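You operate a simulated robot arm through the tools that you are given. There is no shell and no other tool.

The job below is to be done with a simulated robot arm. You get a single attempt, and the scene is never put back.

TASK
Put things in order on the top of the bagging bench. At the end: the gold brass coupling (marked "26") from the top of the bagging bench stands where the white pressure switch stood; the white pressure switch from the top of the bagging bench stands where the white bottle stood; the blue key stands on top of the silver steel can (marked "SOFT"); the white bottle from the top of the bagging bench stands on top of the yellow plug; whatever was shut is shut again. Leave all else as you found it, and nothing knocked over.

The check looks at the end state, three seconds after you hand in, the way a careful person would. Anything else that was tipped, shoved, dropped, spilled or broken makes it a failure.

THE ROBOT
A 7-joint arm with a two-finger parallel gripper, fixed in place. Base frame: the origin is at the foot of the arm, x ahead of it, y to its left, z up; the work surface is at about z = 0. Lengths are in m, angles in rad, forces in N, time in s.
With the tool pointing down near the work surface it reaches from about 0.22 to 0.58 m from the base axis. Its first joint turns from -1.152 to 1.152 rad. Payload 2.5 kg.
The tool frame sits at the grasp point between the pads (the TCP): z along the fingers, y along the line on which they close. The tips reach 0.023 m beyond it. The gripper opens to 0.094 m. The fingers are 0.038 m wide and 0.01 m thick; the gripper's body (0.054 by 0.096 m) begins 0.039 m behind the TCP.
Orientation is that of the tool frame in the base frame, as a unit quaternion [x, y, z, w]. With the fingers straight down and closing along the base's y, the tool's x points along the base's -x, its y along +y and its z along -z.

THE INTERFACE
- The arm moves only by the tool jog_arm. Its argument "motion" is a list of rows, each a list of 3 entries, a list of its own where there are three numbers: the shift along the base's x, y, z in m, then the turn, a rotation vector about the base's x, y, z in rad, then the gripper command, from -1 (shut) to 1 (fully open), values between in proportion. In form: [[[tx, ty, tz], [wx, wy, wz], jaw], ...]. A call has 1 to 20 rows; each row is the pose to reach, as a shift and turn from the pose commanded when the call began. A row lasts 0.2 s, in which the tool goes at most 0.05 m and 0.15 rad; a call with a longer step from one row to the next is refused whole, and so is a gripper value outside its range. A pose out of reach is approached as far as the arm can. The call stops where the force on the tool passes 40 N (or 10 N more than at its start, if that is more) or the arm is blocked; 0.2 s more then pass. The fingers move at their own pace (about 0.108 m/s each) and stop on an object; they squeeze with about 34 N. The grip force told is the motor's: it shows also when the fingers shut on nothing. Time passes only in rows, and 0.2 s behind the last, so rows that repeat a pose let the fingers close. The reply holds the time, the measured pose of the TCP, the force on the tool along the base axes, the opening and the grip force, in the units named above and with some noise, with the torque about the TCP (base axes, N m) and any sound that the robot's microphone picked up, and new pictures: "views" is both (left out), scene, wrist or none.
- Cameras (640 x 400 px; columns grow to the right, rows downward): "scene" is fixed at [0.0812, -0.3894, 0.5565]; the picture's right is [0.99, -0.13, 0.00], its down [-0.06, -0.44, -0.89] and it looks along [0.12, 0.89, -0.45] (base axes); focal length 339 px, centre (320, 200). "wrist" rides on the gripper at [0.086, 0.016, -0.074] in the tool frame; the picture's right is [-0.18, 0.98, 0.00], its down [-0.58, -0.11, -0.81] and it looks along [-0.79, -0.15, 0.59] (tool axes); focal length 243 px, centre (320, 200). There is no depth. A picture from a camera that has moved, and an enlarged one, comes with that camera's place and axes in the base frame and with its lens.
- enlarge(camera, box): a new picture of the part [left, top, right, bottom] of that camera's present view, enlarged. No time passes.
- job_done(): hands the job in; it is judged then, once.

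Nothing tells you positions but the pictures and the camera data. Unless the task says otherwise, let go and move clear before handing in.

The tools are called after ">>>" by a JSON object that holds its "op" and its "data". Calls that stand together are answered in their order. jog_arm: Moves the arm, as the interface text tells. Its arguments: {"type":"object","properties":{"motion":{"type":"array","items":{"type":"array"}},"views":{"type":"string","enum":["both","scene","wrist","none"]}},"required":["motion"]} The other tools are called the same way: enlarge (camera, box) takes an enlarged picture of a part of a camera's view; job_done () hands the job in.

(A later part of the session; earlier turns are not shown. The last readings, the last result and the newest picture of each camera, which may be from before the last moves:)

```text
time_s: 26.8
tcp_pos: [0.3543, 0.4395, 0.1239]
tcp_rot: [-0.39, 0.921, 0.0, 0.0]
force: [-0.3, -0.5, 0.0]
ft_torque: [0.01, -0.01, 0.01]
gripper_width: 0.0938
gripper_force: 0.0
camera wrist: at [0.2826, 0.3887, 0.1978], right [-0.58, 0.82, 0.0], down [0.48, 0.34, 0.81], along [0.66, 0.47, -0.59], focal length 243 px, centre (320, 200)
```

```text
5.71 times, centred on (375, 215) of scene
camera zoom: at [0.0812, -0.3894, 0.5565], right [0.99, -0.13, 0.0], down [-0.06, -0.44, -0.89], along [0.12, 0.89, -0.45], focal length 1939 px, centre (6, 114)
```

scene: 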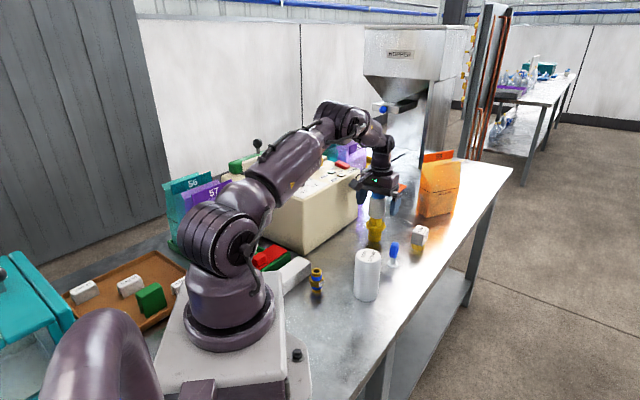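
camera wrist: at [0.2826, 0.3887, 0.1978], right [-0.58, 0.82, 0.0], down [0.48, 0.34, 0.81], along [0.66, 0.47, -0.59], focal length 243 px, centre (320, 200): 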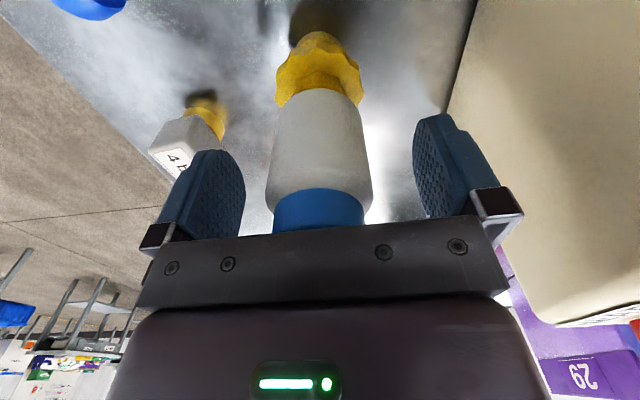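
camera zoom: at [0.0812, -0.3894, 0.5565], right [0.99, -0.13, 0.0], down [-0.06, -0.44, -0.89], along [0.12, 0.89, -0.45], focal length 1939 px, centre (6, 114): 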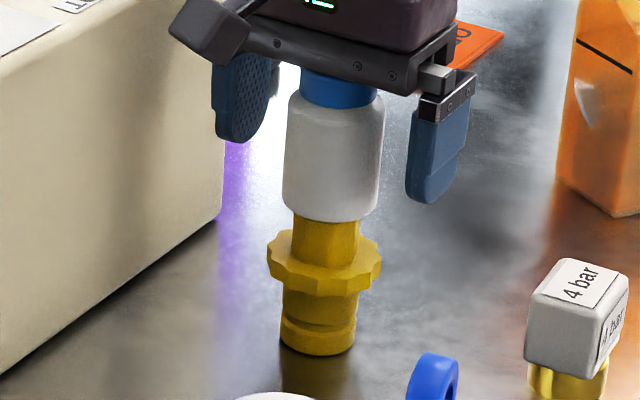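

The bottle stands stably on the plug. I'll raise straight up to clear it.

>>> {"op": "jog_arm", "data": {"motion": [[[0, 0, 0.01], [0, 0, 0], 1], [[0, 0, 0.03], [0, 0, 0], 1], [[0, 0, 0.055], [0, 0, 0], 1], [[0, 0, 0.08], [0, 0, 0], 1], [[0, 0, 0.1], [0, 0, 0], 1], [[0, 0, 0.1], [0, 0, 0], 1]]}}

>>> {"op": "enlarge", "data": {"camera": "wrist", "box": [240, 0, 400, 120]}}

```text
time_s: 28.2
tcp_pos: [0.3549, 0.441, 0.2215]
tcp_rot: [-0.389, 0.921, 0.0, 0.0]
force: [-0.1, 0.4, -0.9]
ft_torque: [0.0, -0.04, -0.01]
gripper_width: 0.0937
gripper_force: 0.0
camera wrist: at [0.2831, 0.3892, 0.2968], right [-0.58, 0.82, 0.0], down [0.48, 0.34, 0.81], along [0.66, 0.47, -0.59], focal length 243 px, centre (320, 200)
```

scene: 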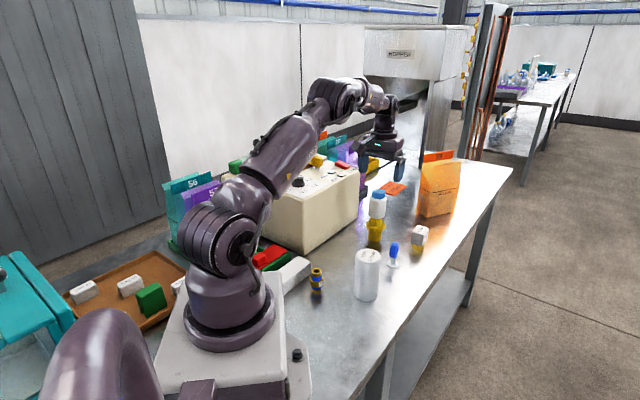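
wrist: 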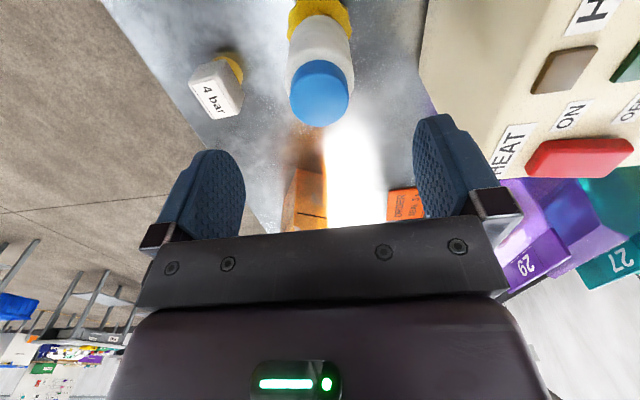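

```text
3.33 times, centred on (320, 60) of wrist
camera zoom: at [0.2831, 0.3892, 0.2968], right [-0.58, 0.82, 0.0], down [0.48, 0.34, 0.81], along [0.66, 0.47, -0.59], focal length 809 px, centre (320, 667)
```

zoom: 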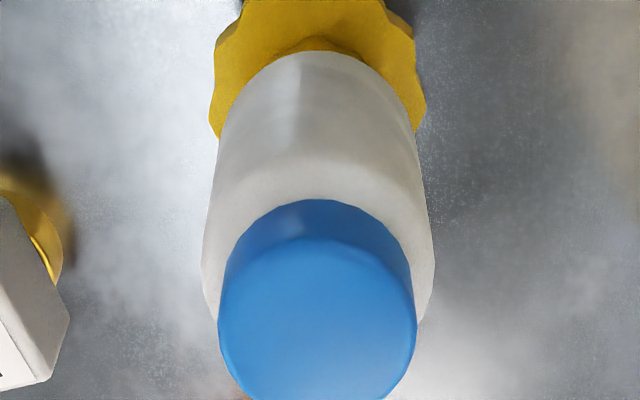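

The bottle/plug stack is well centred. Next, the switch: I move to a hover just short of it to check reach and alignment.

>>> {"op": "jog_arm", "data": {"motion": [[[0.02, -0.02, 0.0], [0, 0, 0.02], 1], [[0.045, -0.04, 0.0], [0, 0, 0.04], 1], [[0.07, -0.06, 0.0], [0, 0, 0.06], 1], [[0.09, -0.076, -0.005], [0, 0, 0.07], 1], [[0.09, -0.076, -0.04], [0, 0, 0.07], 1], [[0.09, -0.076, -0.05], [0, 0, 0.07], 1], [[0.09, -0.076, -0.05], [0, 0, 0.07], 1]]}}

>>> {"op": "enlarge", "data": {"camera": "wrist", "box": [220, 0, 420, 140]}}

```text
time_s: 29.8
tcp_pos: [0.4437, 0.3647, 0.1715]
tcp_rot: [-0.422, 0.907, 0.0, 0.0]
force: [-0.2, 0.0, -0.5]
ft_torque: [0.01, -0.01, 0.0]
gripper_width: 0.0938
gripper_force: 0.1
camera wrist: at [0.3761, 0.3075, 0.2463], right [-0.63, 0.77, 0.0], down [0.46, 0.37, 0.81], along [0.62, 0.51, -0.59], focal length 243 px, centre (320, 200)
```

scene: 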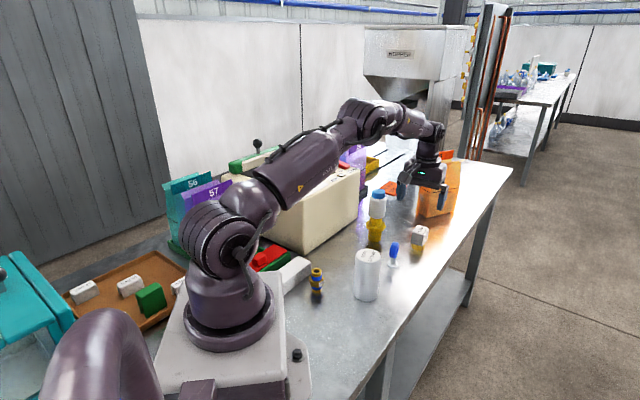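
wrist: 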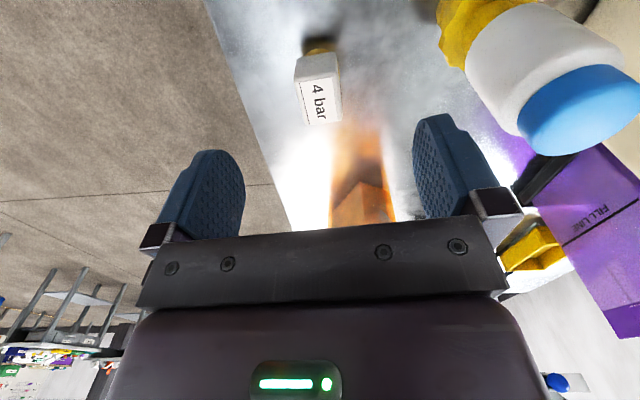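

```text
2.86 times, centred on (320, 70) of wrist
camera zoom: at [0.3761, 0.3075, 0.2463], right [-0.63, 0.77, 0.0], down [0.46, 0.37, 0.81], along [0.62, 0.51, -0.59], focal length 693 px, centre (320, 571)
```

zoom: 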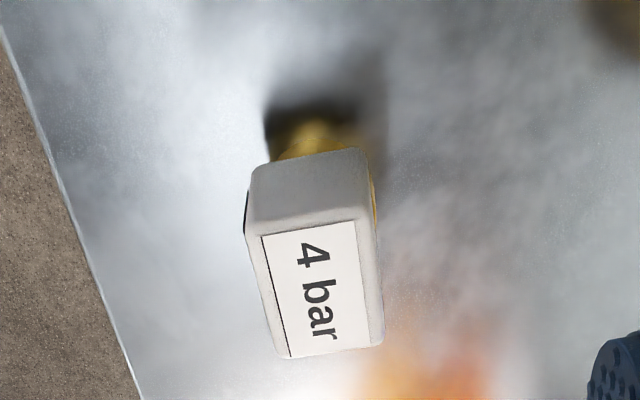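

The switch lies at about (0.468,0.384), ~0.605 m out, so it will likely need a tilted tool, and the key would be in the way of the camera. So I do the key first: hover above it.

>>> {"op": "jog_arm", "data": {"motion": [[[-0.02, -0.014, 0.01], [0, 0, 0], 1], [[-0.045, -0.03, 0.01], [0, 0, 0], 1], [[-0.07, -0.045, 0.005], [0, 0, 0], 1], [[-0.078, -0.055, 0.0], [0, 0, 0], 1], [[-0.078, -0.055, 0.0], [0, 0, 0], 1], [[-0.078, -0.055, 0.0], [0, 0, 0], 1]]}}

>>> {"op": "enlarge", "data": {"camera": "wrist", "box": [240, 0, 400, 120]}}

>>> {"op": "enlarge", "data": {"camera": "scene", "box": [370, 230, 420, 280]}}

```text
time_s: 31.2
tcp_pos: [0.3662, 0.3097, 0.1727]
tcp_rot: [-0.422, 0.907, 0.0, 0.0]
force: [0.1, -0.7, 0.6]
ft_torque: [-0.01, -0.02, 0.0]
gripper_width: 0.0939
gripper_force: 0.1
camera wrist: at [0.298, 0.253, 0.2475], right [-0.63, 0.77, 0.0], down [0.46, 0.37, 0.81], along [0.62, 0.51, -0.59], focal length 243 px, centre (320, 200)
```

scene: 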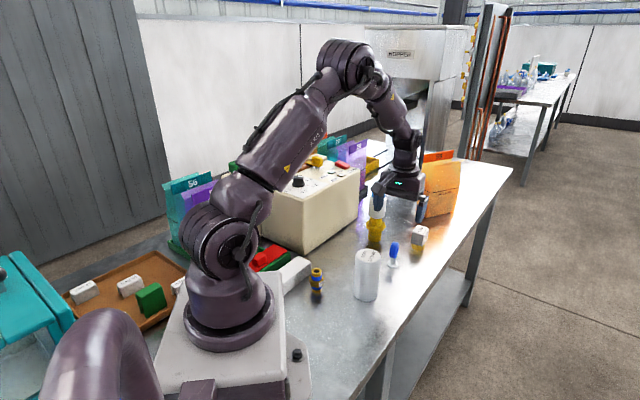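
wrist: 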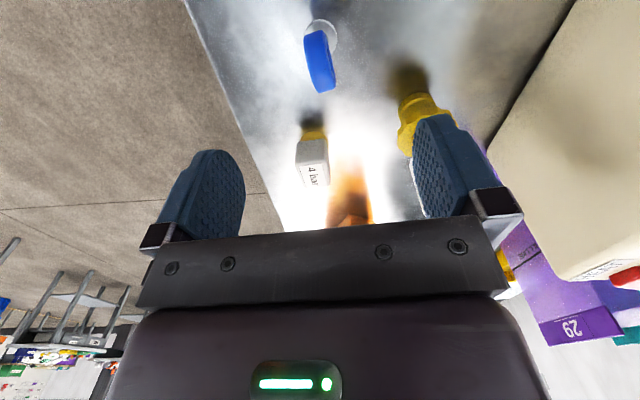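

```text
3.33 times, centred on (320, 60) of wrist
camera zoom: at [0.298, 0.253, 0.2475], right [-0.63, 0.77, 0.0], down [0.46, 0.37, 0.81], along [0.62, 0.51, -0.59], focal length 809 px, centre (320, 667)
```

zoom: 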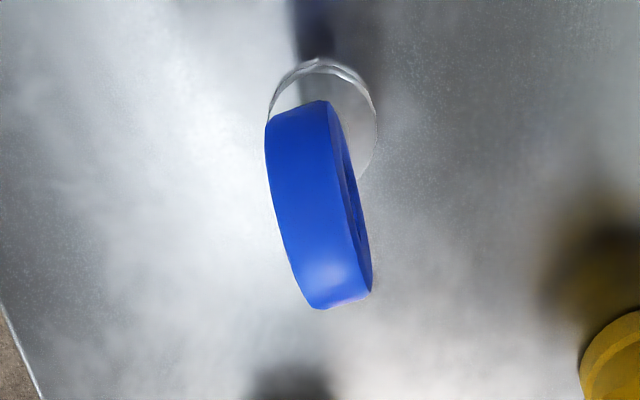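

```text
8.00 times, centred on (395, 255) of scene
camera zoom: at [0.0812, -0.3894, 0.5565], right [0.99, -0.13, 0.0], down [-0.06, -0.44, -0.89], along [0.12, 0.89, -0.45], focal length 2715 px, centre (-280, -240)
```

zoom: 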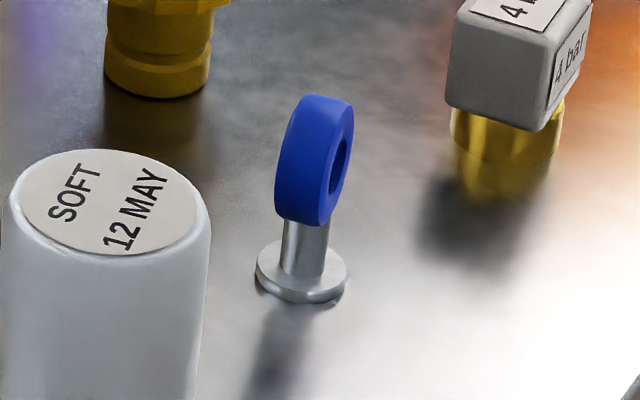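

The key is directly below the TCP at ≈(0.366,0.309): ring head about 38 mm dia × 13 mm thick, z ≈ 0.027–0.065. I'll rotate the gripper ~0.25 rad so the pads face the ring's flat sides, and re-check.

>>> {"op": "jog_arm", "data": {"motion": [[[-0.001, 0, 0], [0, 0, 0.1], 1], [[-0.001, 0, -0.02], [0, 0, 0.2], 1], [[-0.001, 0, -0.04], [0, 0, 0.25], 1], [[-0.001, 0, -0.04], [0, 0, 0.25], 1], [[-0.001, 0, -0.04], [0, 0, 0.25], 1]]}}

>>> {"op": "enlarge", "data": {"camera": "wrist", "box": [240, 0, 400, 140]}}

```text
time_s: 32.4
tcp_pos: [0.3653, 0.3099, 0.1327]
tcp_rot: [-0.531, 0.847, 0.001, 0.001]
force: [0.5, -0.2, 0.2]
ft_torque: [-0.01, 0.03, 0.01]
gripper_width: 0.0938
gripper_force: 0.0
camera wrist: at [0.3139, 0.2388, 0.2073], right [-0.81, 0.59, 0.0], down [0.35, 0.48, 0.81], along [0.48, 0.65, -0.59], focal length 243 px, centre (320, 200)
```

scene: 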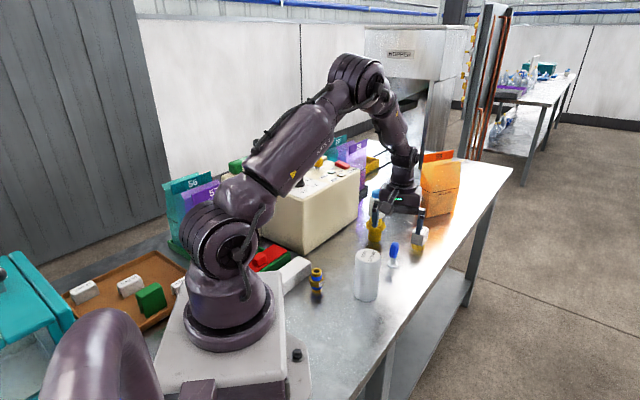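
wrist: 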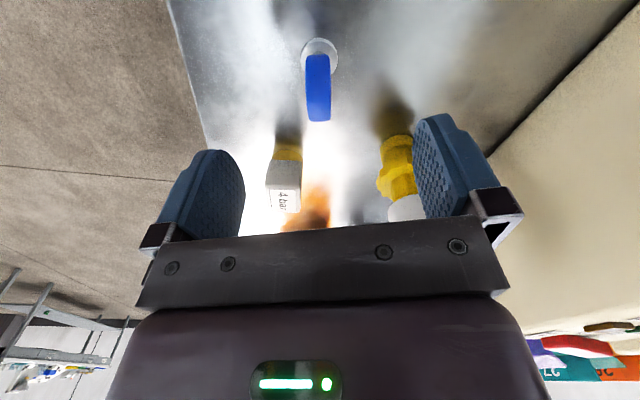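

```text
2.86 times, centred on (320, 70) of wrist
camera zoom: at [0.3139, 0.2388, 0.2073], right [-0.81, 0.59, 0.0], down [0.35, 0.48, 0.81], along [0.48, 0.65, -0.59], focal length 693 px, centre (320, 571)
```

zoom: 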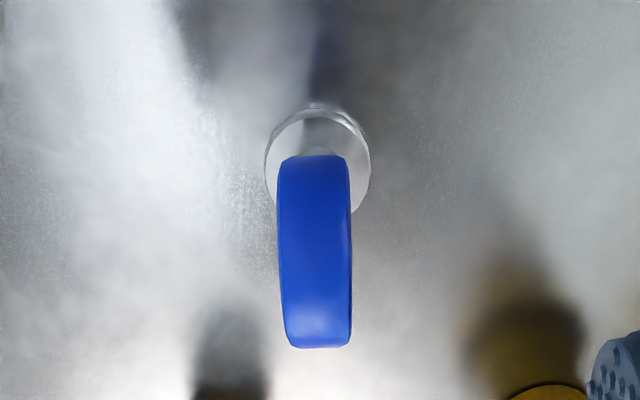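

The ring's plane sits at ≈57°, so I turn back by 0.12 rad, then descend so the pads straddle the ring only (tips at ≈0.030).

>>> {"op": "jog_arm", "data": {"motion": [[[-0.0007, -0.0014, -0.01], [0, 0, -0.06], 0.3], [[-0.0007, -0.0014, -0.03], [0, 0, -0.12], 0.3], [[-0.0007, -0.0014, -0.05], [0, 0, -0.12], 0.3], [[-0.0007, -0.0014, -0.068], [0, 0, -0.12], 0.3], [[-0.0007, -0.0014, -0.079], [0, 0, -0.12], 0.3], [[-0.0007, -0.0014, -0.079], [0, 0, -0.12], 0.3]]}}

>>> {"op": "enlarge", "data": {"camera": "wrist", "box": [200, 60, 440, 240]}}

>>> {"op": "enlarge", "data": {"camera": "scene", "box": [350, 200, 430, 280]}}

```text
time_s: 33.8
tcp_pos: [0.3654, 0.3068, 0.0535]
tcp_rot: [-0.479, 0.878, 0.0, 0.0]
force: [-0.2, -0.8, 0.7]
ft_torque: [0.03, 0.0, 0.02]
gripper_width: 0.0611
gripper_force: 0.0
camera wrist: at [0.3048, 0.2423, 0.1278], right [-0.73, 0.69, 0.0], down [0.41, 0.43, 0.81], along [0.55, 0.59, -0.59], focal length 243 px, centre (320, 200)
```

scene: 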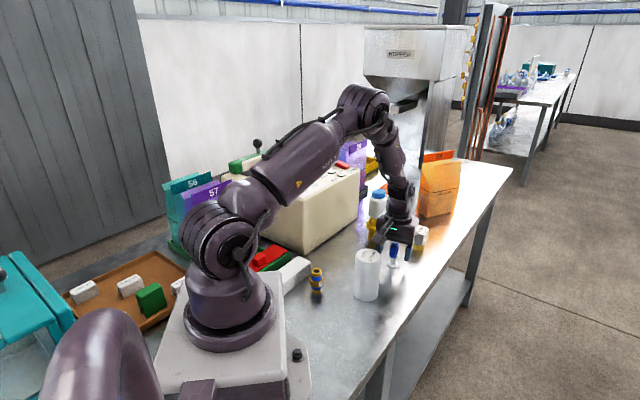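
wrist: 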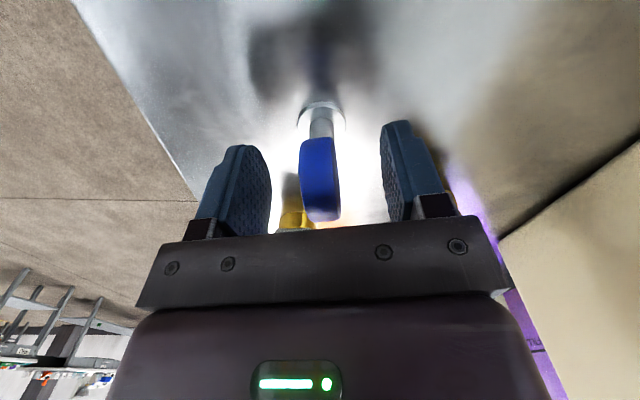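

```text
2.22 times, centred on (320, 150) of wrist
camera zoom: at [0.3048, 0.2423, 0.1278], right [-0.73, 0.69, 0.0], down [0.41, 0.43, 0.81], along [0.55, 0.59, -0.59], focal length 539 px, centre (320, 311)
```

zoom: 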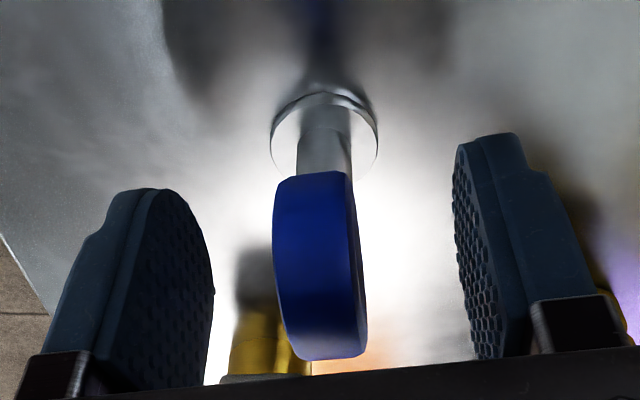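

```text
5.00 times, centred on (390, 240) of scene
camera zoom: at [0.0812, -0.3894, 0.5565], right [0.99, -0.13, 0.0], down [-0.06, -0.44, -0.89], along [0.12, 0.89, -0.45], focal length 1697 px, centre (-30, 0)
```

zoom: 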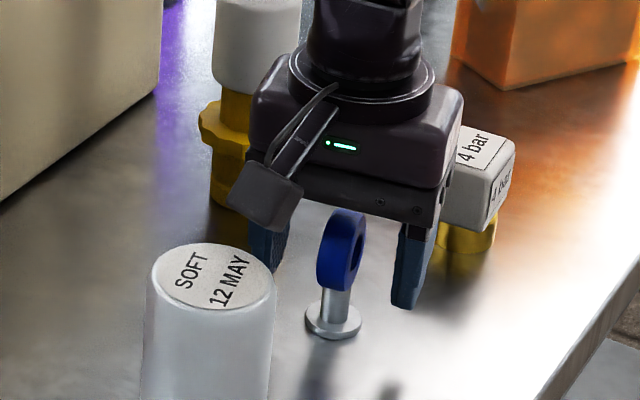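

Well-placed. Closing on the ring and lifting slightly, slowly.

>>> {"op": "jog_arm", "data": {"motion": [[[0, 0, 0], [0, 0, 0], -0.3], [[0, 0, 0], [0, 0, 0], -0.6], [[0, 0, 0], [0, 0, 0], -1], [[0, 0, 0], [0, 0, 0], -1], [[0, 0, 0], [0, 0, 0], -1], [[0, 0, 0.001], [0, 0, 0], -1], [[0, 0, 0.002], [0, 0, 0], -1], [[0, 0, 0.004], [0, 0, 0], -1], [[0, 0, 0.006], [0, 0, 0], -1], [[0, 0, 0.008], [0, 0, 0], -1], [[0, 0, 0.01], [0, 0, 0], -1]]}}

>>> {"op": "enlarge", "data": {"camera": "scene", "box": [350, 200, 430, 280]}}

>>> {"op": "enlarge", "data": {"camera": "wrist", "box": [200, 60, 440, 240]}}

```text
time_s: 36.2
tcp_pos: [0.3648, 0.3086, 0.0636]
tcp_rot: [-0.48, 0.878, -0.001, 0.0]
force: [-0.3, 0.1, 0.2]
ft_torque: [0.0, 0.01, 0.02]
gripper_width: 0.0155
gripper_force: 34.3
camera wrist: at [0.3046, 0.2432, 0.1384], right [-0.73, 0.69, 0.0], down [0.41, 0.43, 0.81], along [0.55, 0.59, -0.59], focal length 243 px, centre (320, 200)
```

scene: 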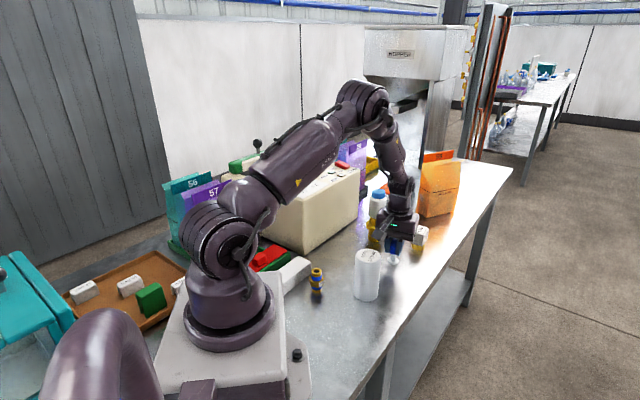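
wrist: 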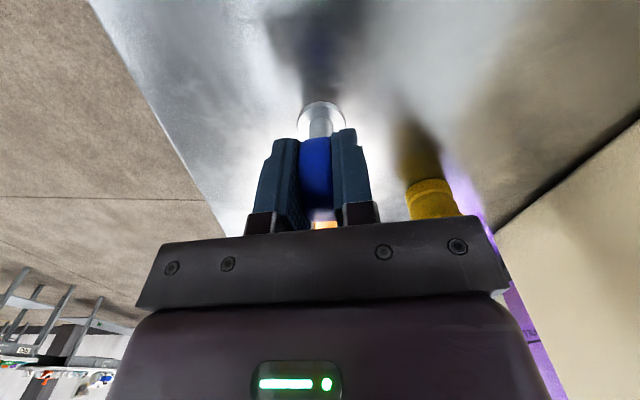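

```text
5.00 times, centred on (390, 240) of scene
camera zoom: at [0.0812, -0.3894, 0.5565], right [0.99, -0.13, 0.0], down [-0.06, -0.44, -0.89], along [0.12, 0.89, -0.45], focal length 1697 px, centre (-30, 0)
```

zoom: 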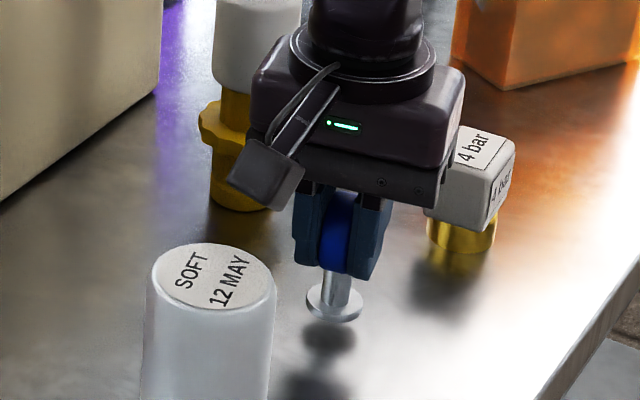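

```text
2.22 times, centred on (320, 150) of wrist
camera zoom: at [0.3046, 0.2432, 0.1384], right [-0.73, 0.69, 0.0], down [0.41, 0.43, 0.81], along [0.55, 0.59, -0.59], focal length 539 px, centre (320, 311)
```

zoom: 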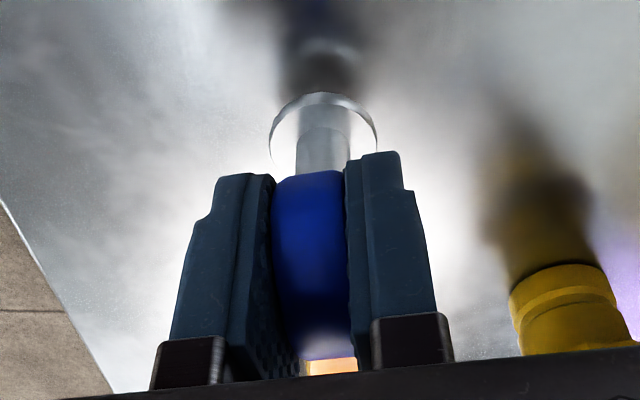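

The key is off the bench, held squarely. Lifting it to clearance height and carrying it toward the can.

>>> {"op": "jog_arm", "data": {"motion": [[[0, 0, 0.006], [0, 0, 0], -1], [[0, 0, 0.018], [0, 0, 0], -1], [[0, 0, 0.033], [0, 0, 0], -1], [[0, 0, 0.048], [0, 0, 0], -1], [[0, 0, 0.063], [0, 0, 0], -1], [[0, 0, 0.078], [0, 0, 0], -1], [[0, 0, 0.093], [0, 0, 0], -1], [[0, 0, 0.108], [0, 0, 0], -1], [[0, 0, 0.121], [0, 0, 0], -1], [[-0.006, -0.006, 0.13], [0, 0, 0], -1], [[-0.016, -0.016, 0.133], [0, 0, 0], -1], [[-0.028, -0.028, 0.133], [0, 0, 0], -1], [[-0.04, -0.04, 0.133], [0, 0, 0], -1], [[-0.052, -0.052, 0.133], [0, 0, 0], -1], [[-0.064, -0.064, 0.133], [0, 0, 0], -1], [[-0.076, -0.076, 0.133], [0, 0, 0], -1], [[-0.086, -0.086, 0.133], [0, 0, 0], -1], [[-0.093, -0.093, 0.133], [0, 0, 0], -1], [[-0.096, -0.096, 0.133], [0, 0, 0], -1], [[-0.096, -0.096, 0.133], [0, 0, 0], -1]]}}

>>> {"op": "enlarge", "data": {"camera": "scene", "box": [330, 190, 420, 310]}}

>>> {"op": "enlarge", "data": {"camera": "wrist", "box": [220, 0, 420, 140]}}

```text
time_s: 40.4
tcp_pos: [0.2694, 0.2108, 0.1978]
tcp_rot: [-0.479, 0.878, 0.0, -0.001]
force: [0.3, 0.7, -0.5]
ft_torque: [-0.04, 0.01, 0.0]
gripper_width: 0.0152
gripper_force: 33.9
camera wrist: at [0.2086, 0.1467, 0.2725], right [-0.73, 0.69, 0.0], down [0.41, 0.43, 0.81], along [0.55, 0.59, -0.59], focal length 243 px, centre (320, 200)
```

scene: 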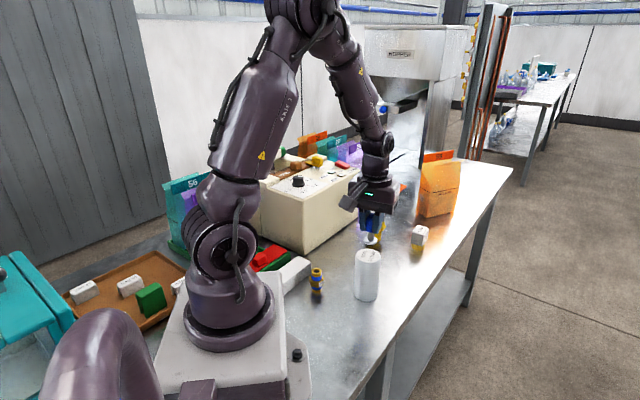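
wrist: 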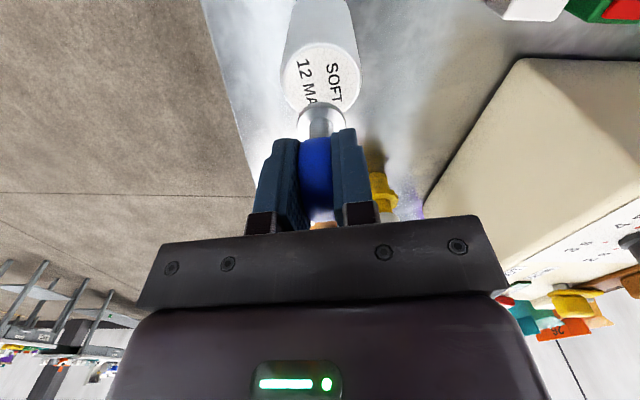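

```text
3.33 times, centred on (375, 250) of scene
camera zoom: at [0.0812, -0.3894, 0.5565], right [0.99, -0.13, 0.0], down [-0.06, -0.44, -0.89], along [0.12, 0.89, -0.45], focal length 1131 px, centre (137, 33)
```

zoom: 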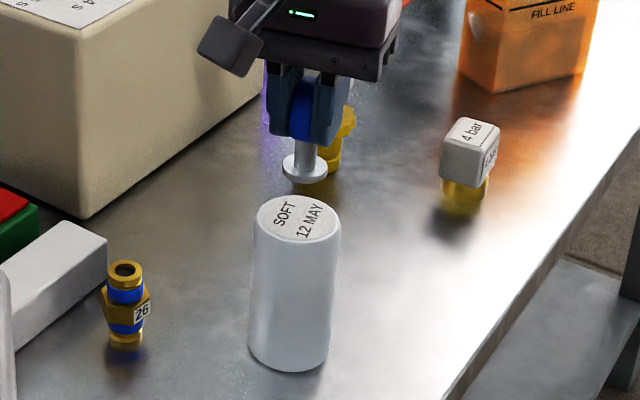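

```text
2.86 times, centred on (320, 70) of wrist
camera zoom: at [0.2086, 0.1467, 0.2725], right [-0.73, 0.69, 0.0], down [0.41, 0.43, 0.81], along [0.55, 0.59, -0.59], focal length 693 px, centre (320, 571)
```

zoom: 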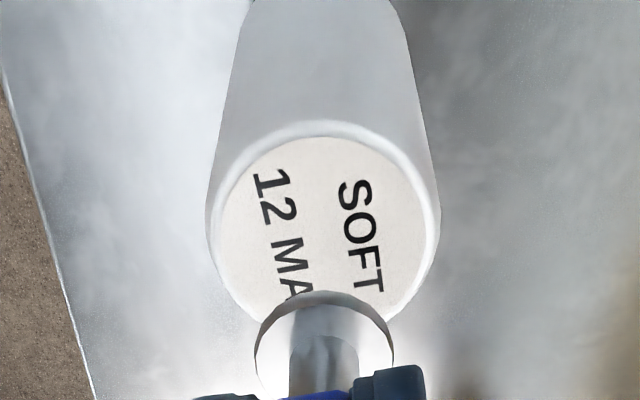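

Key is a few mm ahead of the can's centre. I'll shift back ~6 mm and lower to just above the can top.

>>> {"op": "jog_arm", "data": {"motion": [[[-0.0015, -0.003, 0], [0, 0, 0], -1], [[-0.003, -0.0055, -0.004], [0, 0, 0], -1], [[-0.003, -0.0055, -0.01], [0, 0, 0], -1], [[-0.003, -0.0055, -0.016], [0, 0, 0], -1], [[-0.003, -0.0055, -0.02], [0, 0, 0], -1], [[-0.003, -0.0055, -0.023], [0, 0, 0], -1], [[-0.003, -0.0055, -0.023], [0, 0, 0], -1]]}}

>>> {"op": "enlarge", "data": {"camera": "scene", "box": [330, 210, 410, 270]}}

>>> {"op": "enlarge", "data": {"camera": "wrist", "box": [220, 0, 420, 140]}}

```text
time_s: 42.0
tcp_pos: [0.2654, 0.2046, 0.1746]
tcp_rot: [-0.48, 0.877, 0.0, 0.0]
force: [-0.1, -0.4, -0.5]
ft_torque: [0.0, 0.02, 0.04]
gripper_width: 0.0153
gripper_force: 34.0
camera wrist: at [0.2052, 0.1413, 0.2487], right [-0.73, 0.69, 0.0], down [0.41, 0.43, 0.81], along [0.55, 0.59, -0.59], focal length 243 px, centre (320, 200)
```

scene: 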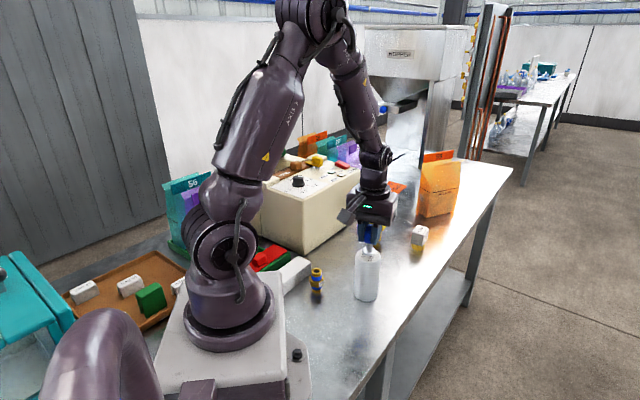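
wrist: 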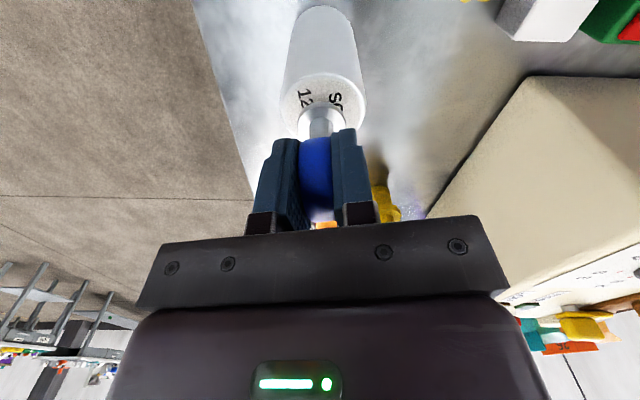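

```text
6.67 times, centred on (370, 240) of scene
camera zoom: at [0.0812, -0.3894, 0.5565], right [0.99, -0.13, 0.0], down [-0.06, -0.44, -0.89], along [0.12, 0.89, -0.45], focal length 2262 px, centre (-13, -67)
```

zoom: 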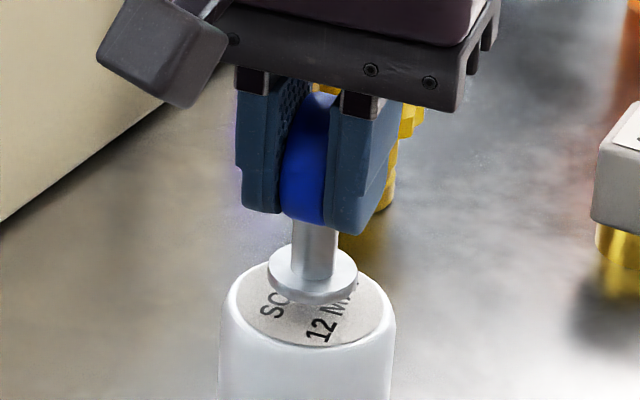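

```text
2.86 times, centred on (320, 70) of wrist
camera zoom: at [0.2052, 0.1413, 0.2487], right [-0.73, 0.69, 0.0], down [0.41, 0.43, 0.81], along [0.55, 0.59, -0.59], focal length 693 px, centre (320, 571)
```

zoom: 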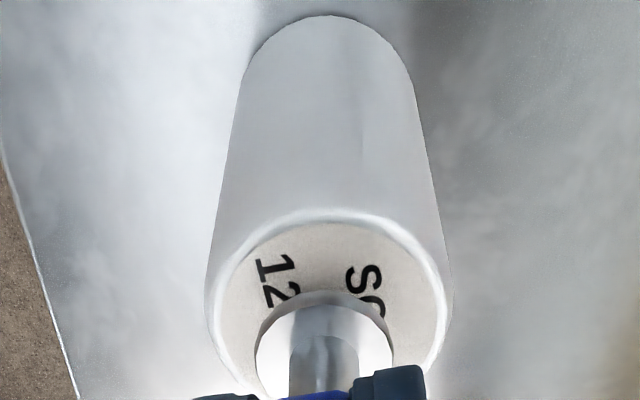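

Estimates agree to within ~5 mm; I split the difference (2.5 mm forward) and lower in small steps watching force.

>>> {"op": "jog_arm", "data": {"motion": [[[0.0014, 0.0021, -0.001], [0, 0, 0], -1], [[0.0014, 0.0021, -0.003], [0, 0, 0], -1], [[0.0014, 0.0021, -0.005], [0, 0, 0], -1], [[0.0014, 0.0021, -0.006], [0, 0, 0], -1], [[0.0014, 0.0021, -0.006], [0, 0, 0], -1]]}}

>>> {"op": "enlarge", "data": {"camera": "scene", "box": [330, 210, 410, 270]}}

```text
time_s: 43.2
tcp_pos: [0.2676, 0.2089, 0.1668]
tcp_rot: [-0.479, 0.878, 0.0, 0.0]
force: [0.4, -0.6, -1.7]
ft_torque: [0.01, 0.0, 0.01]
gripper_width: 0.0153
gripper_force: 34.4
camera wrist: at [0.2071, 0.144, 0.2423], right [-0.73, 0.69, 0.0], down [0.41, 0.43, 0.81], along [0.55, 0.59, -0.59], focal length 243 px, centre (320, 200)
```

scene: 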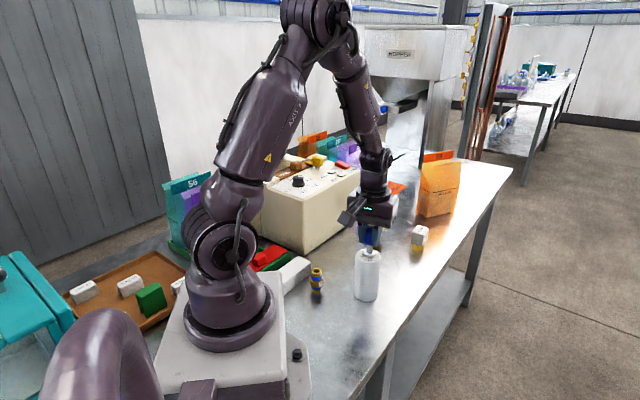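
wrist: 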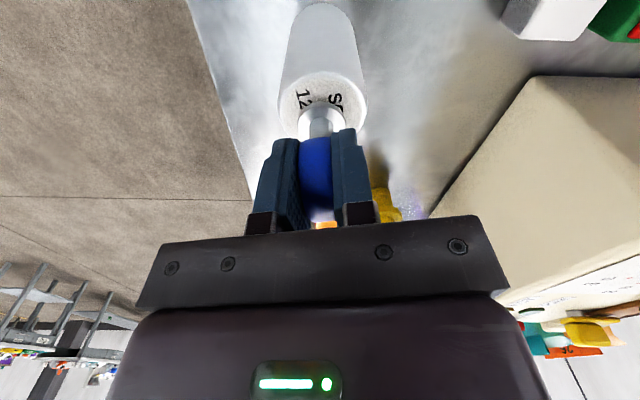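

```text
6.67 times, centred on (370, 240) of scene
camera zoom: at [0.0812, -0.3894, 0.5565], right [0.99, -0.13, 0.0], down [-0.06, -0.44, -0.89], along [0.12, 0.89, -0.45], focal length 2262 px, centre (-13, -67)
```

zoom: 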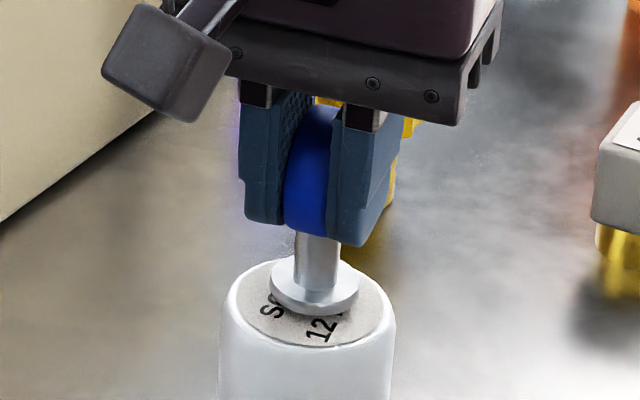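

>>> {"op": "jog_arm", "data": {"motion": [[[0, 0, -0.001], [0, 0, 0], -1], [[0, 0, -0.002], [0, 0, 0], -1], [[0, 0, -0.003], [0, 0, 0], -1], [[0, 0, -0.003], [0, 0, 0], -1]], "views": "none"}}

```text
time_s: 44.2
tcp_pos: [0.2678, 0.2084, 0.1653]
tcp_rot: [-0.479, 0.878, -0.001, -0.001]
force: [-0.8, 0.3, -0.1]
ft_torque: [0.01, 0.05, 0.01]
gripper_width: 0.0154
gripper_force: 33.8
```

>>> {"op": "jog_arm", "data": {"motion": [[[0, 0, -0.0005], [0, 0, 0], -1], [[0, 0, -0.001], [0, 0, 0], -1], [[0, 0, -0.0015], [0, 0, 0], -1], [[0, 0, -0.0015], [0, 0, 0], -1]], "views": "none"}}

>>> {"op": "enlarge", "data": {"camera": "scene", "box": [340, 220, 400, 270]}}

```text
time_s: 45.2
tcp_pos: [0.2677, 0.2092, 0.1632]
tcp_rot: [-0.479, 0.878, 0.0, 0.0]
force: [-1.1, -0.5, 0.0]
ft_torque: [0.0, 0.0, 0.01]
gripper_width: 0.0155
gripper_force: 33.7
```

```text
8.00 times, centred on (370, 245) of scene
camera zoom: at [0.0812, -0.3894, 0.5565], right [0.99, -0.13, 0.0], down [-0.06, -0.44, -0.89], along [0.12, 0.89, -0.45], focal length 2715 px, centre (-80, -160)
```

zoom: 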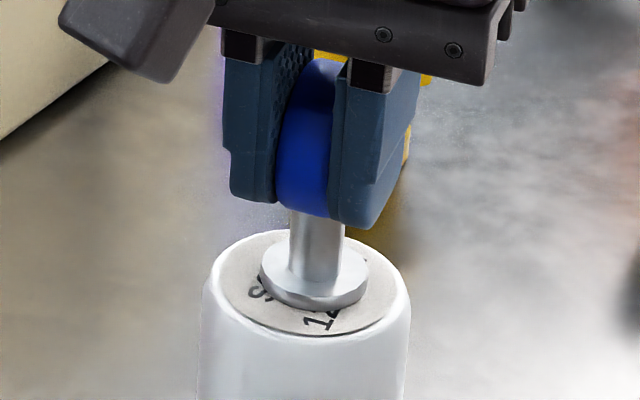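

>>> {"op": "jog_arm", "data": {"motion": [[[0, 0, -0.0005], [0, 0, 0], -1], [[0, 0, -0.001], [0, 0, 0], -1], [[0, 0, -0.0015], [0, 0, 0], -1], [[0, 0, -0.0015], [0, 0, 0], -1]], "views": "none"}}

>>> {"op": "enlarge", "data": {"camera": "scene", "box": [340, 220, 400, 270]}}

```text
time_s: 46.2
tcp_pos: [0.2682, 0.2083, 0.1627]
tcp_rot: [-0.479, 0.878, -0.001, 0.002]
force: [-3.5, -2.9, 32.9]
ft_torque: [-0.06, 0.2, 0.04]
gripper_width: 0.0152
gripper_force: 33.6
```

```text
8.00 times, centred on (370, 245) of scene
camera zoom: at [0.0811, -0.3894, 0.5564], right [0.99, -0.13, 0.0], down [-0.06, -0.44, -0.89], along [0.12, 0.89, -0.45], focal length 2715 px, centre (-80, -160)
```

zoom: 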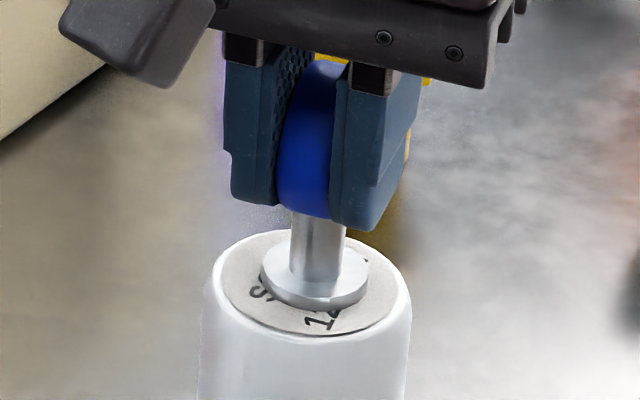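

Contact made (33 N pressing). Backing off ~1 mm to unload before opening.

>>> {"op": "jog_arm", "data": {"motion": [[[0, 0, 0.0005], [0, 0, 0], -1], [[0, 0, 0.001], [0, 0, 0], -1], [[0, 0, 0.001], [0, 0, 0], -1]], "views": "none"}}

```text
time_s: 47.0
tcp_pos: [0.2685, 0.2087, 0.1629]
tcp_rot: [-0.479, 0.878, 0.001, 0.0]
force: [3.7, 1.1, 16.4]
ft_torque: [0.2, -0.33, -0.03]
gripper_width: 0.0153
gripper_force: 34.2
```

>>> {"op": "jog_arm", "data": {"motion": [[[0, 0, 0.0005], [0, 0, 0], -1], [[0, 0, 0.0007], [0, 0, 0], -1], [[0, 0, 0.0007], [0, 0, 0], -1]], "views": "none"}}

```text
time_s: 47.8
tcp_pos: [0.2646, 0.2089, 0.1623]
tcp_rot: [-0.48, 0.878, 0.0, -0.002]
force: [0.9, 0.5, 3.6]
ft_torque: [0.11, -0.07, -0.01]
gripper_width: 0.0152
gripper_force: 33.9
```

Nearly unloaded (3.6 N). Opening gently.

>>> {"op": "jog_arm", "data": {"motion": [[[0, 0, 0], [0, 0, 0], -0.65], [[0, 0, 0], [0, 0, 0], -0.6], [[0, 0, 0], [0, 0, 0], -0.5], [[0, 0, 0], [0, 0, 0], -0.3], [[0, 0, 0], [0, 0, 0], 0.0], [[0, 0, 0], [0, 0, 0], 0.3], [[0, 0, 0], [0, 0, 0], 0.3]]}}

>>> {"op": "enlarge", "data": {"camera": "scene", "box": [340, 210, 410, 270]}}

>>> {"op": "enlarge", "data": {"camera": "wrist", "box": [220, 0, 420, 240]}}

```text
time_s: 49.4
tcp_pos: [0.2665, 0.2072, 0.1637]
tcp_rot: [-0.479, 0.878, 0.0, 0.0]
force: [0.2, 0.0, 0.3]
ft_torque: [-0.02, -0.02, 0.0]
gripper_width: 0.0611
gripper_force: 0.1
camera wrist: at [0.2065, 0.1438, 0.2382], right [-0.73, 0.69, 0.0], down [0.41, 0.43, 0.81], along [0.55, 0.59, -0.59], focal length 243 px, centre (320, 200)
```

scene: 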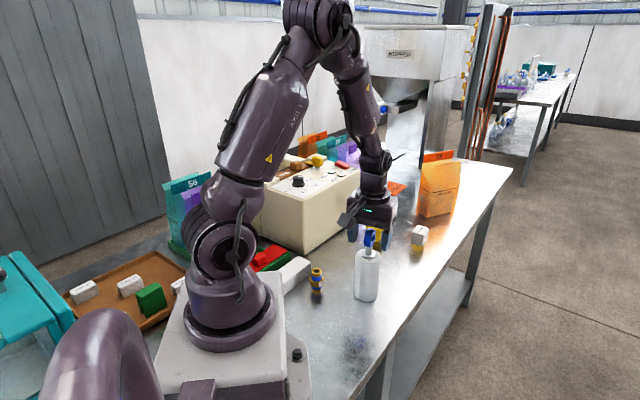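
wrist: 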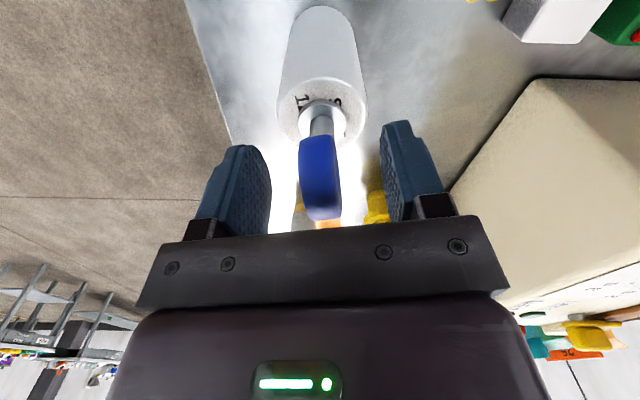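

```text
6.67 times, centred on (375, 240) of scene
camera zoom: at [0.0812, -0.3894, 0.5565], right [0.99, -0.13, 0.0], down [-0.06, -0.44, -0.89], along [0.12, 0.89, -0.45], focal length 2262 px, centre (-47, -67)
```

zoom: 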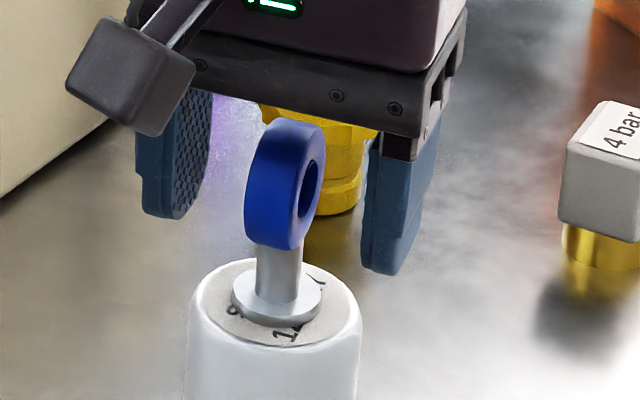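

```text
1.67 times, centred on (320, 120) of wrist
camera zoom: at [0.2065, 0.1438, 0.2382], right [-0.73, 0.69, 0.0], down [0.41, 0.43, 0.81], along [0.55, 0.59, -0.59], focal length 404 px, centre (320, 333)
```

zoom: 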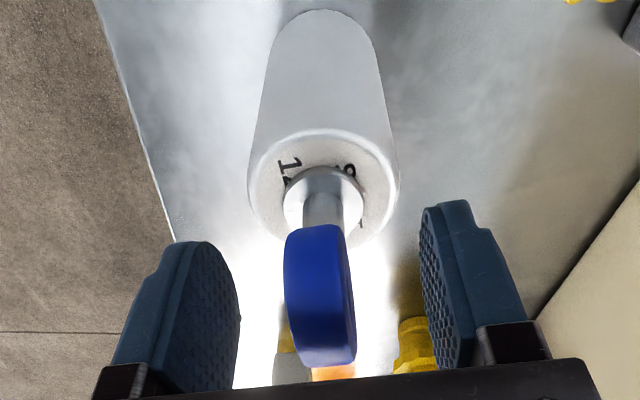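

The key stands flat near the can's centre. I'll raise straight up, then travel to a hover short of the switch with the jaw open.

>>> {"op": "jog_arm", "data": {"motion": [[[0, 0, 0.01], [0, 0, 0], 0.3], [[0, 0, 0.03], [0, 0, 0], 0.3], [[0, 0, 0.055], [0, 0, 0], 0.3], [[0, 0, 0.075], [0, 0, 0], 0.5], [[0.02, 0.018, 0.08], [0, 0, 0], 1], [[0.05, 0.045, 0.08], [0, 0, -0.03], 1], [[0.08, 0.072, 0.075], [0, 0, -0.06], 1], [[0.11, 0.099, 0.06], [0, 0, -0.09], 1], [[0.14, 0.125, 0.04], [0, 0, -0.13], 1], [[0.165, 0.146, 0.015], [0, 0, -0.13], 1], [[0.177, 0.156, 0.0], [0, 0, -0.13], 1], [[0.177, 0.156, 0.0], [0, 0, -0.13], 1]]}}

>>> {"op": "enlarge", "data": {"camera": "scene", "box": [330, 190, 430, 310]}}

>>> {"op": "enlarge", "data": {"camera": "wrist", "box": [220, 0, 420, 140]}}

```text
time_s: 52.0
tcp_pos: [0.4448, 0.3657, 0.1633]
tcp_rot: [-0.422, 0.906, 0.0, 0.0]
force: [-0.6, -0.7, -0.4]
ft_torque: [-0.01, -0.04, 0.0]
gripper_width: 0.0941
gripper_force: 0.1
camera wrist: at [0.3764, 0.3096, 0.2373], right [-0.63, 0.77, 0.0], down [0.46, 0.37, 0.81], along [0.62, 0.51, -0.59], focal length 243 px, centre (320, 200)
```

scene: 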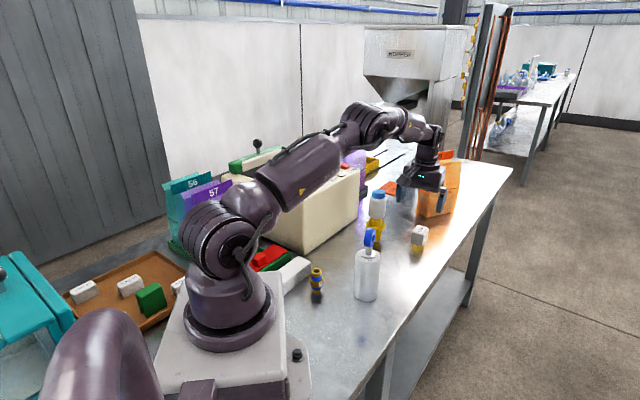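
wrist: 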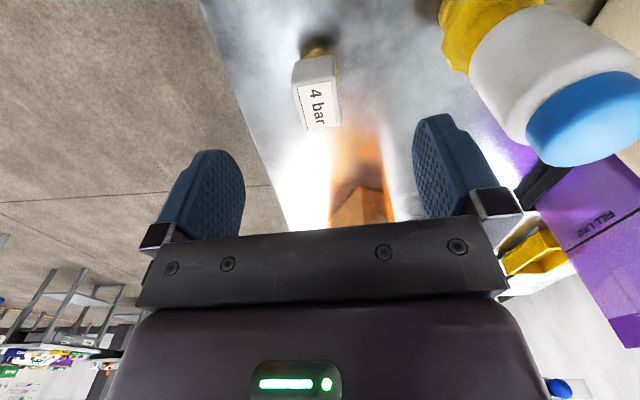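

```text
3.33 times, centred on (380, 250) of scene
camera zoom: at [0.0812, -0.3893, 0.5565], right [0.99, -0.13, 0.0], down [-0.06, -0.44, -0.89], along [0.12, 0.89, -0.45], focal length 1131 px, centre (120, 33)
```

zoom: 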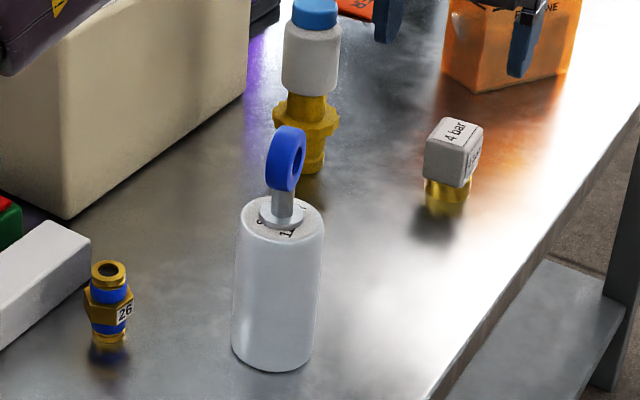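

```text
2.86 times, centred on (320, 70) of wrist
camera zoom: at [0.3764, 0.3096, 0.2373], right [-0.63, 0.77, 0.0], down [0.46, 0.37, 0.81], along [0.62, 0.51, -0.59], focal length 693 px, centre (320, 571)
```

zoom: 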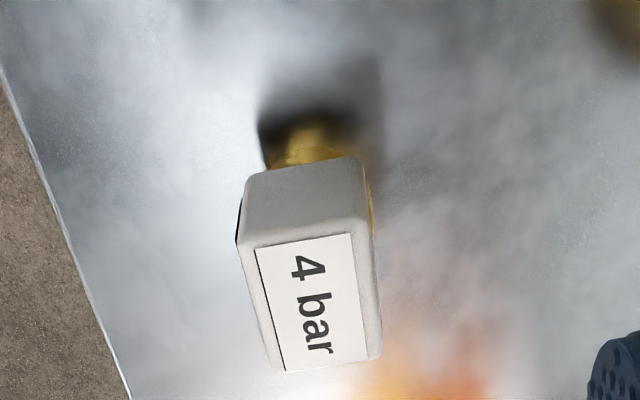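

Both finished stacks look good. The switch is at ≈(0.468,0.3825); testing reach above it at z=0.10 with the tool straight down.

>>> {"op": "jog_arm", "data": {"motion": [[[0.01, 0.008, -0.02], [0, 0, 0], 1], [[0.018, 0.014, -0.04], [0, 0, 0], 1], [[0.0231, 0.0176, -0.063], [0, 0, 0], 1], [[0.0231, 0.0176, -0.063], [0, 0, 0], 1], [[0.0231, 0.0176, -0.063], [0, 0, 0], 1]]}}

>>> {"op": "enlarge", "data": {"camera": "scene", "box": [360, 170, 460, 270]}}

```text
time_s: 53.2
tcp_pos: [0.4637, 0.3803, 0.0996]
tcp_rot: [-0.422, 0.907, 0.0, -0.001]
force: [0.4, -0.1, 0.1]
ft_torque: [0.01, -0.05, -0.01]
gripper_width: 0.0941
gripper_force: 0.0
out of reach, approached as far as the arm can: row 3, 4, 5
camera wrist: at [0.3961, 0.3237, 0.174], right [-0.63, 0.77, 0.0], down [0.46, 0.37, 0.81], along [0.62, 0.51, -0.59], focal length 243 px, centre (320, 200)
```

scene: 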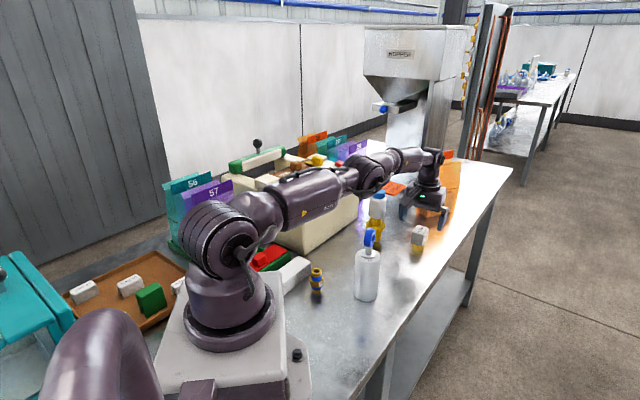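
wrist: 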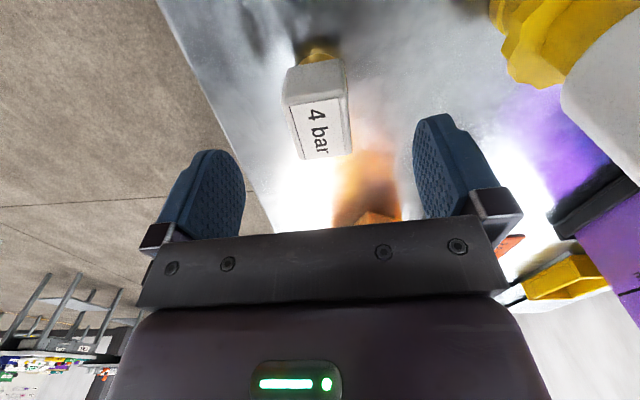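

```text
4.00 times, centred on (410, 220) of scene
camera zoom: at [0.0812, -0.3894, 0.5565], right [0.99, -0.13, 0.0], down [-0.06, -0.44, -0.89], along [0.12, 0.89, -0.45], focal length 1358 px, centre (-40, 120)
```

zoom: 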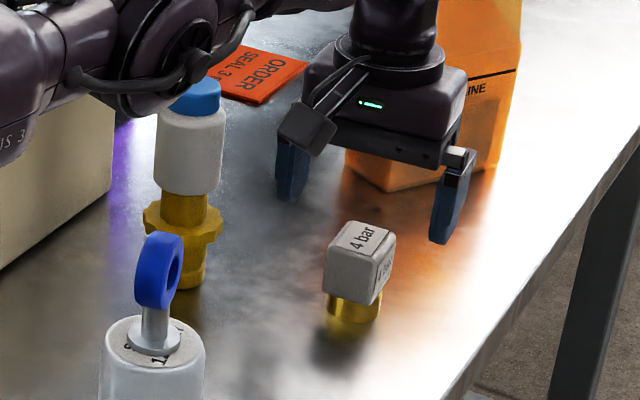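

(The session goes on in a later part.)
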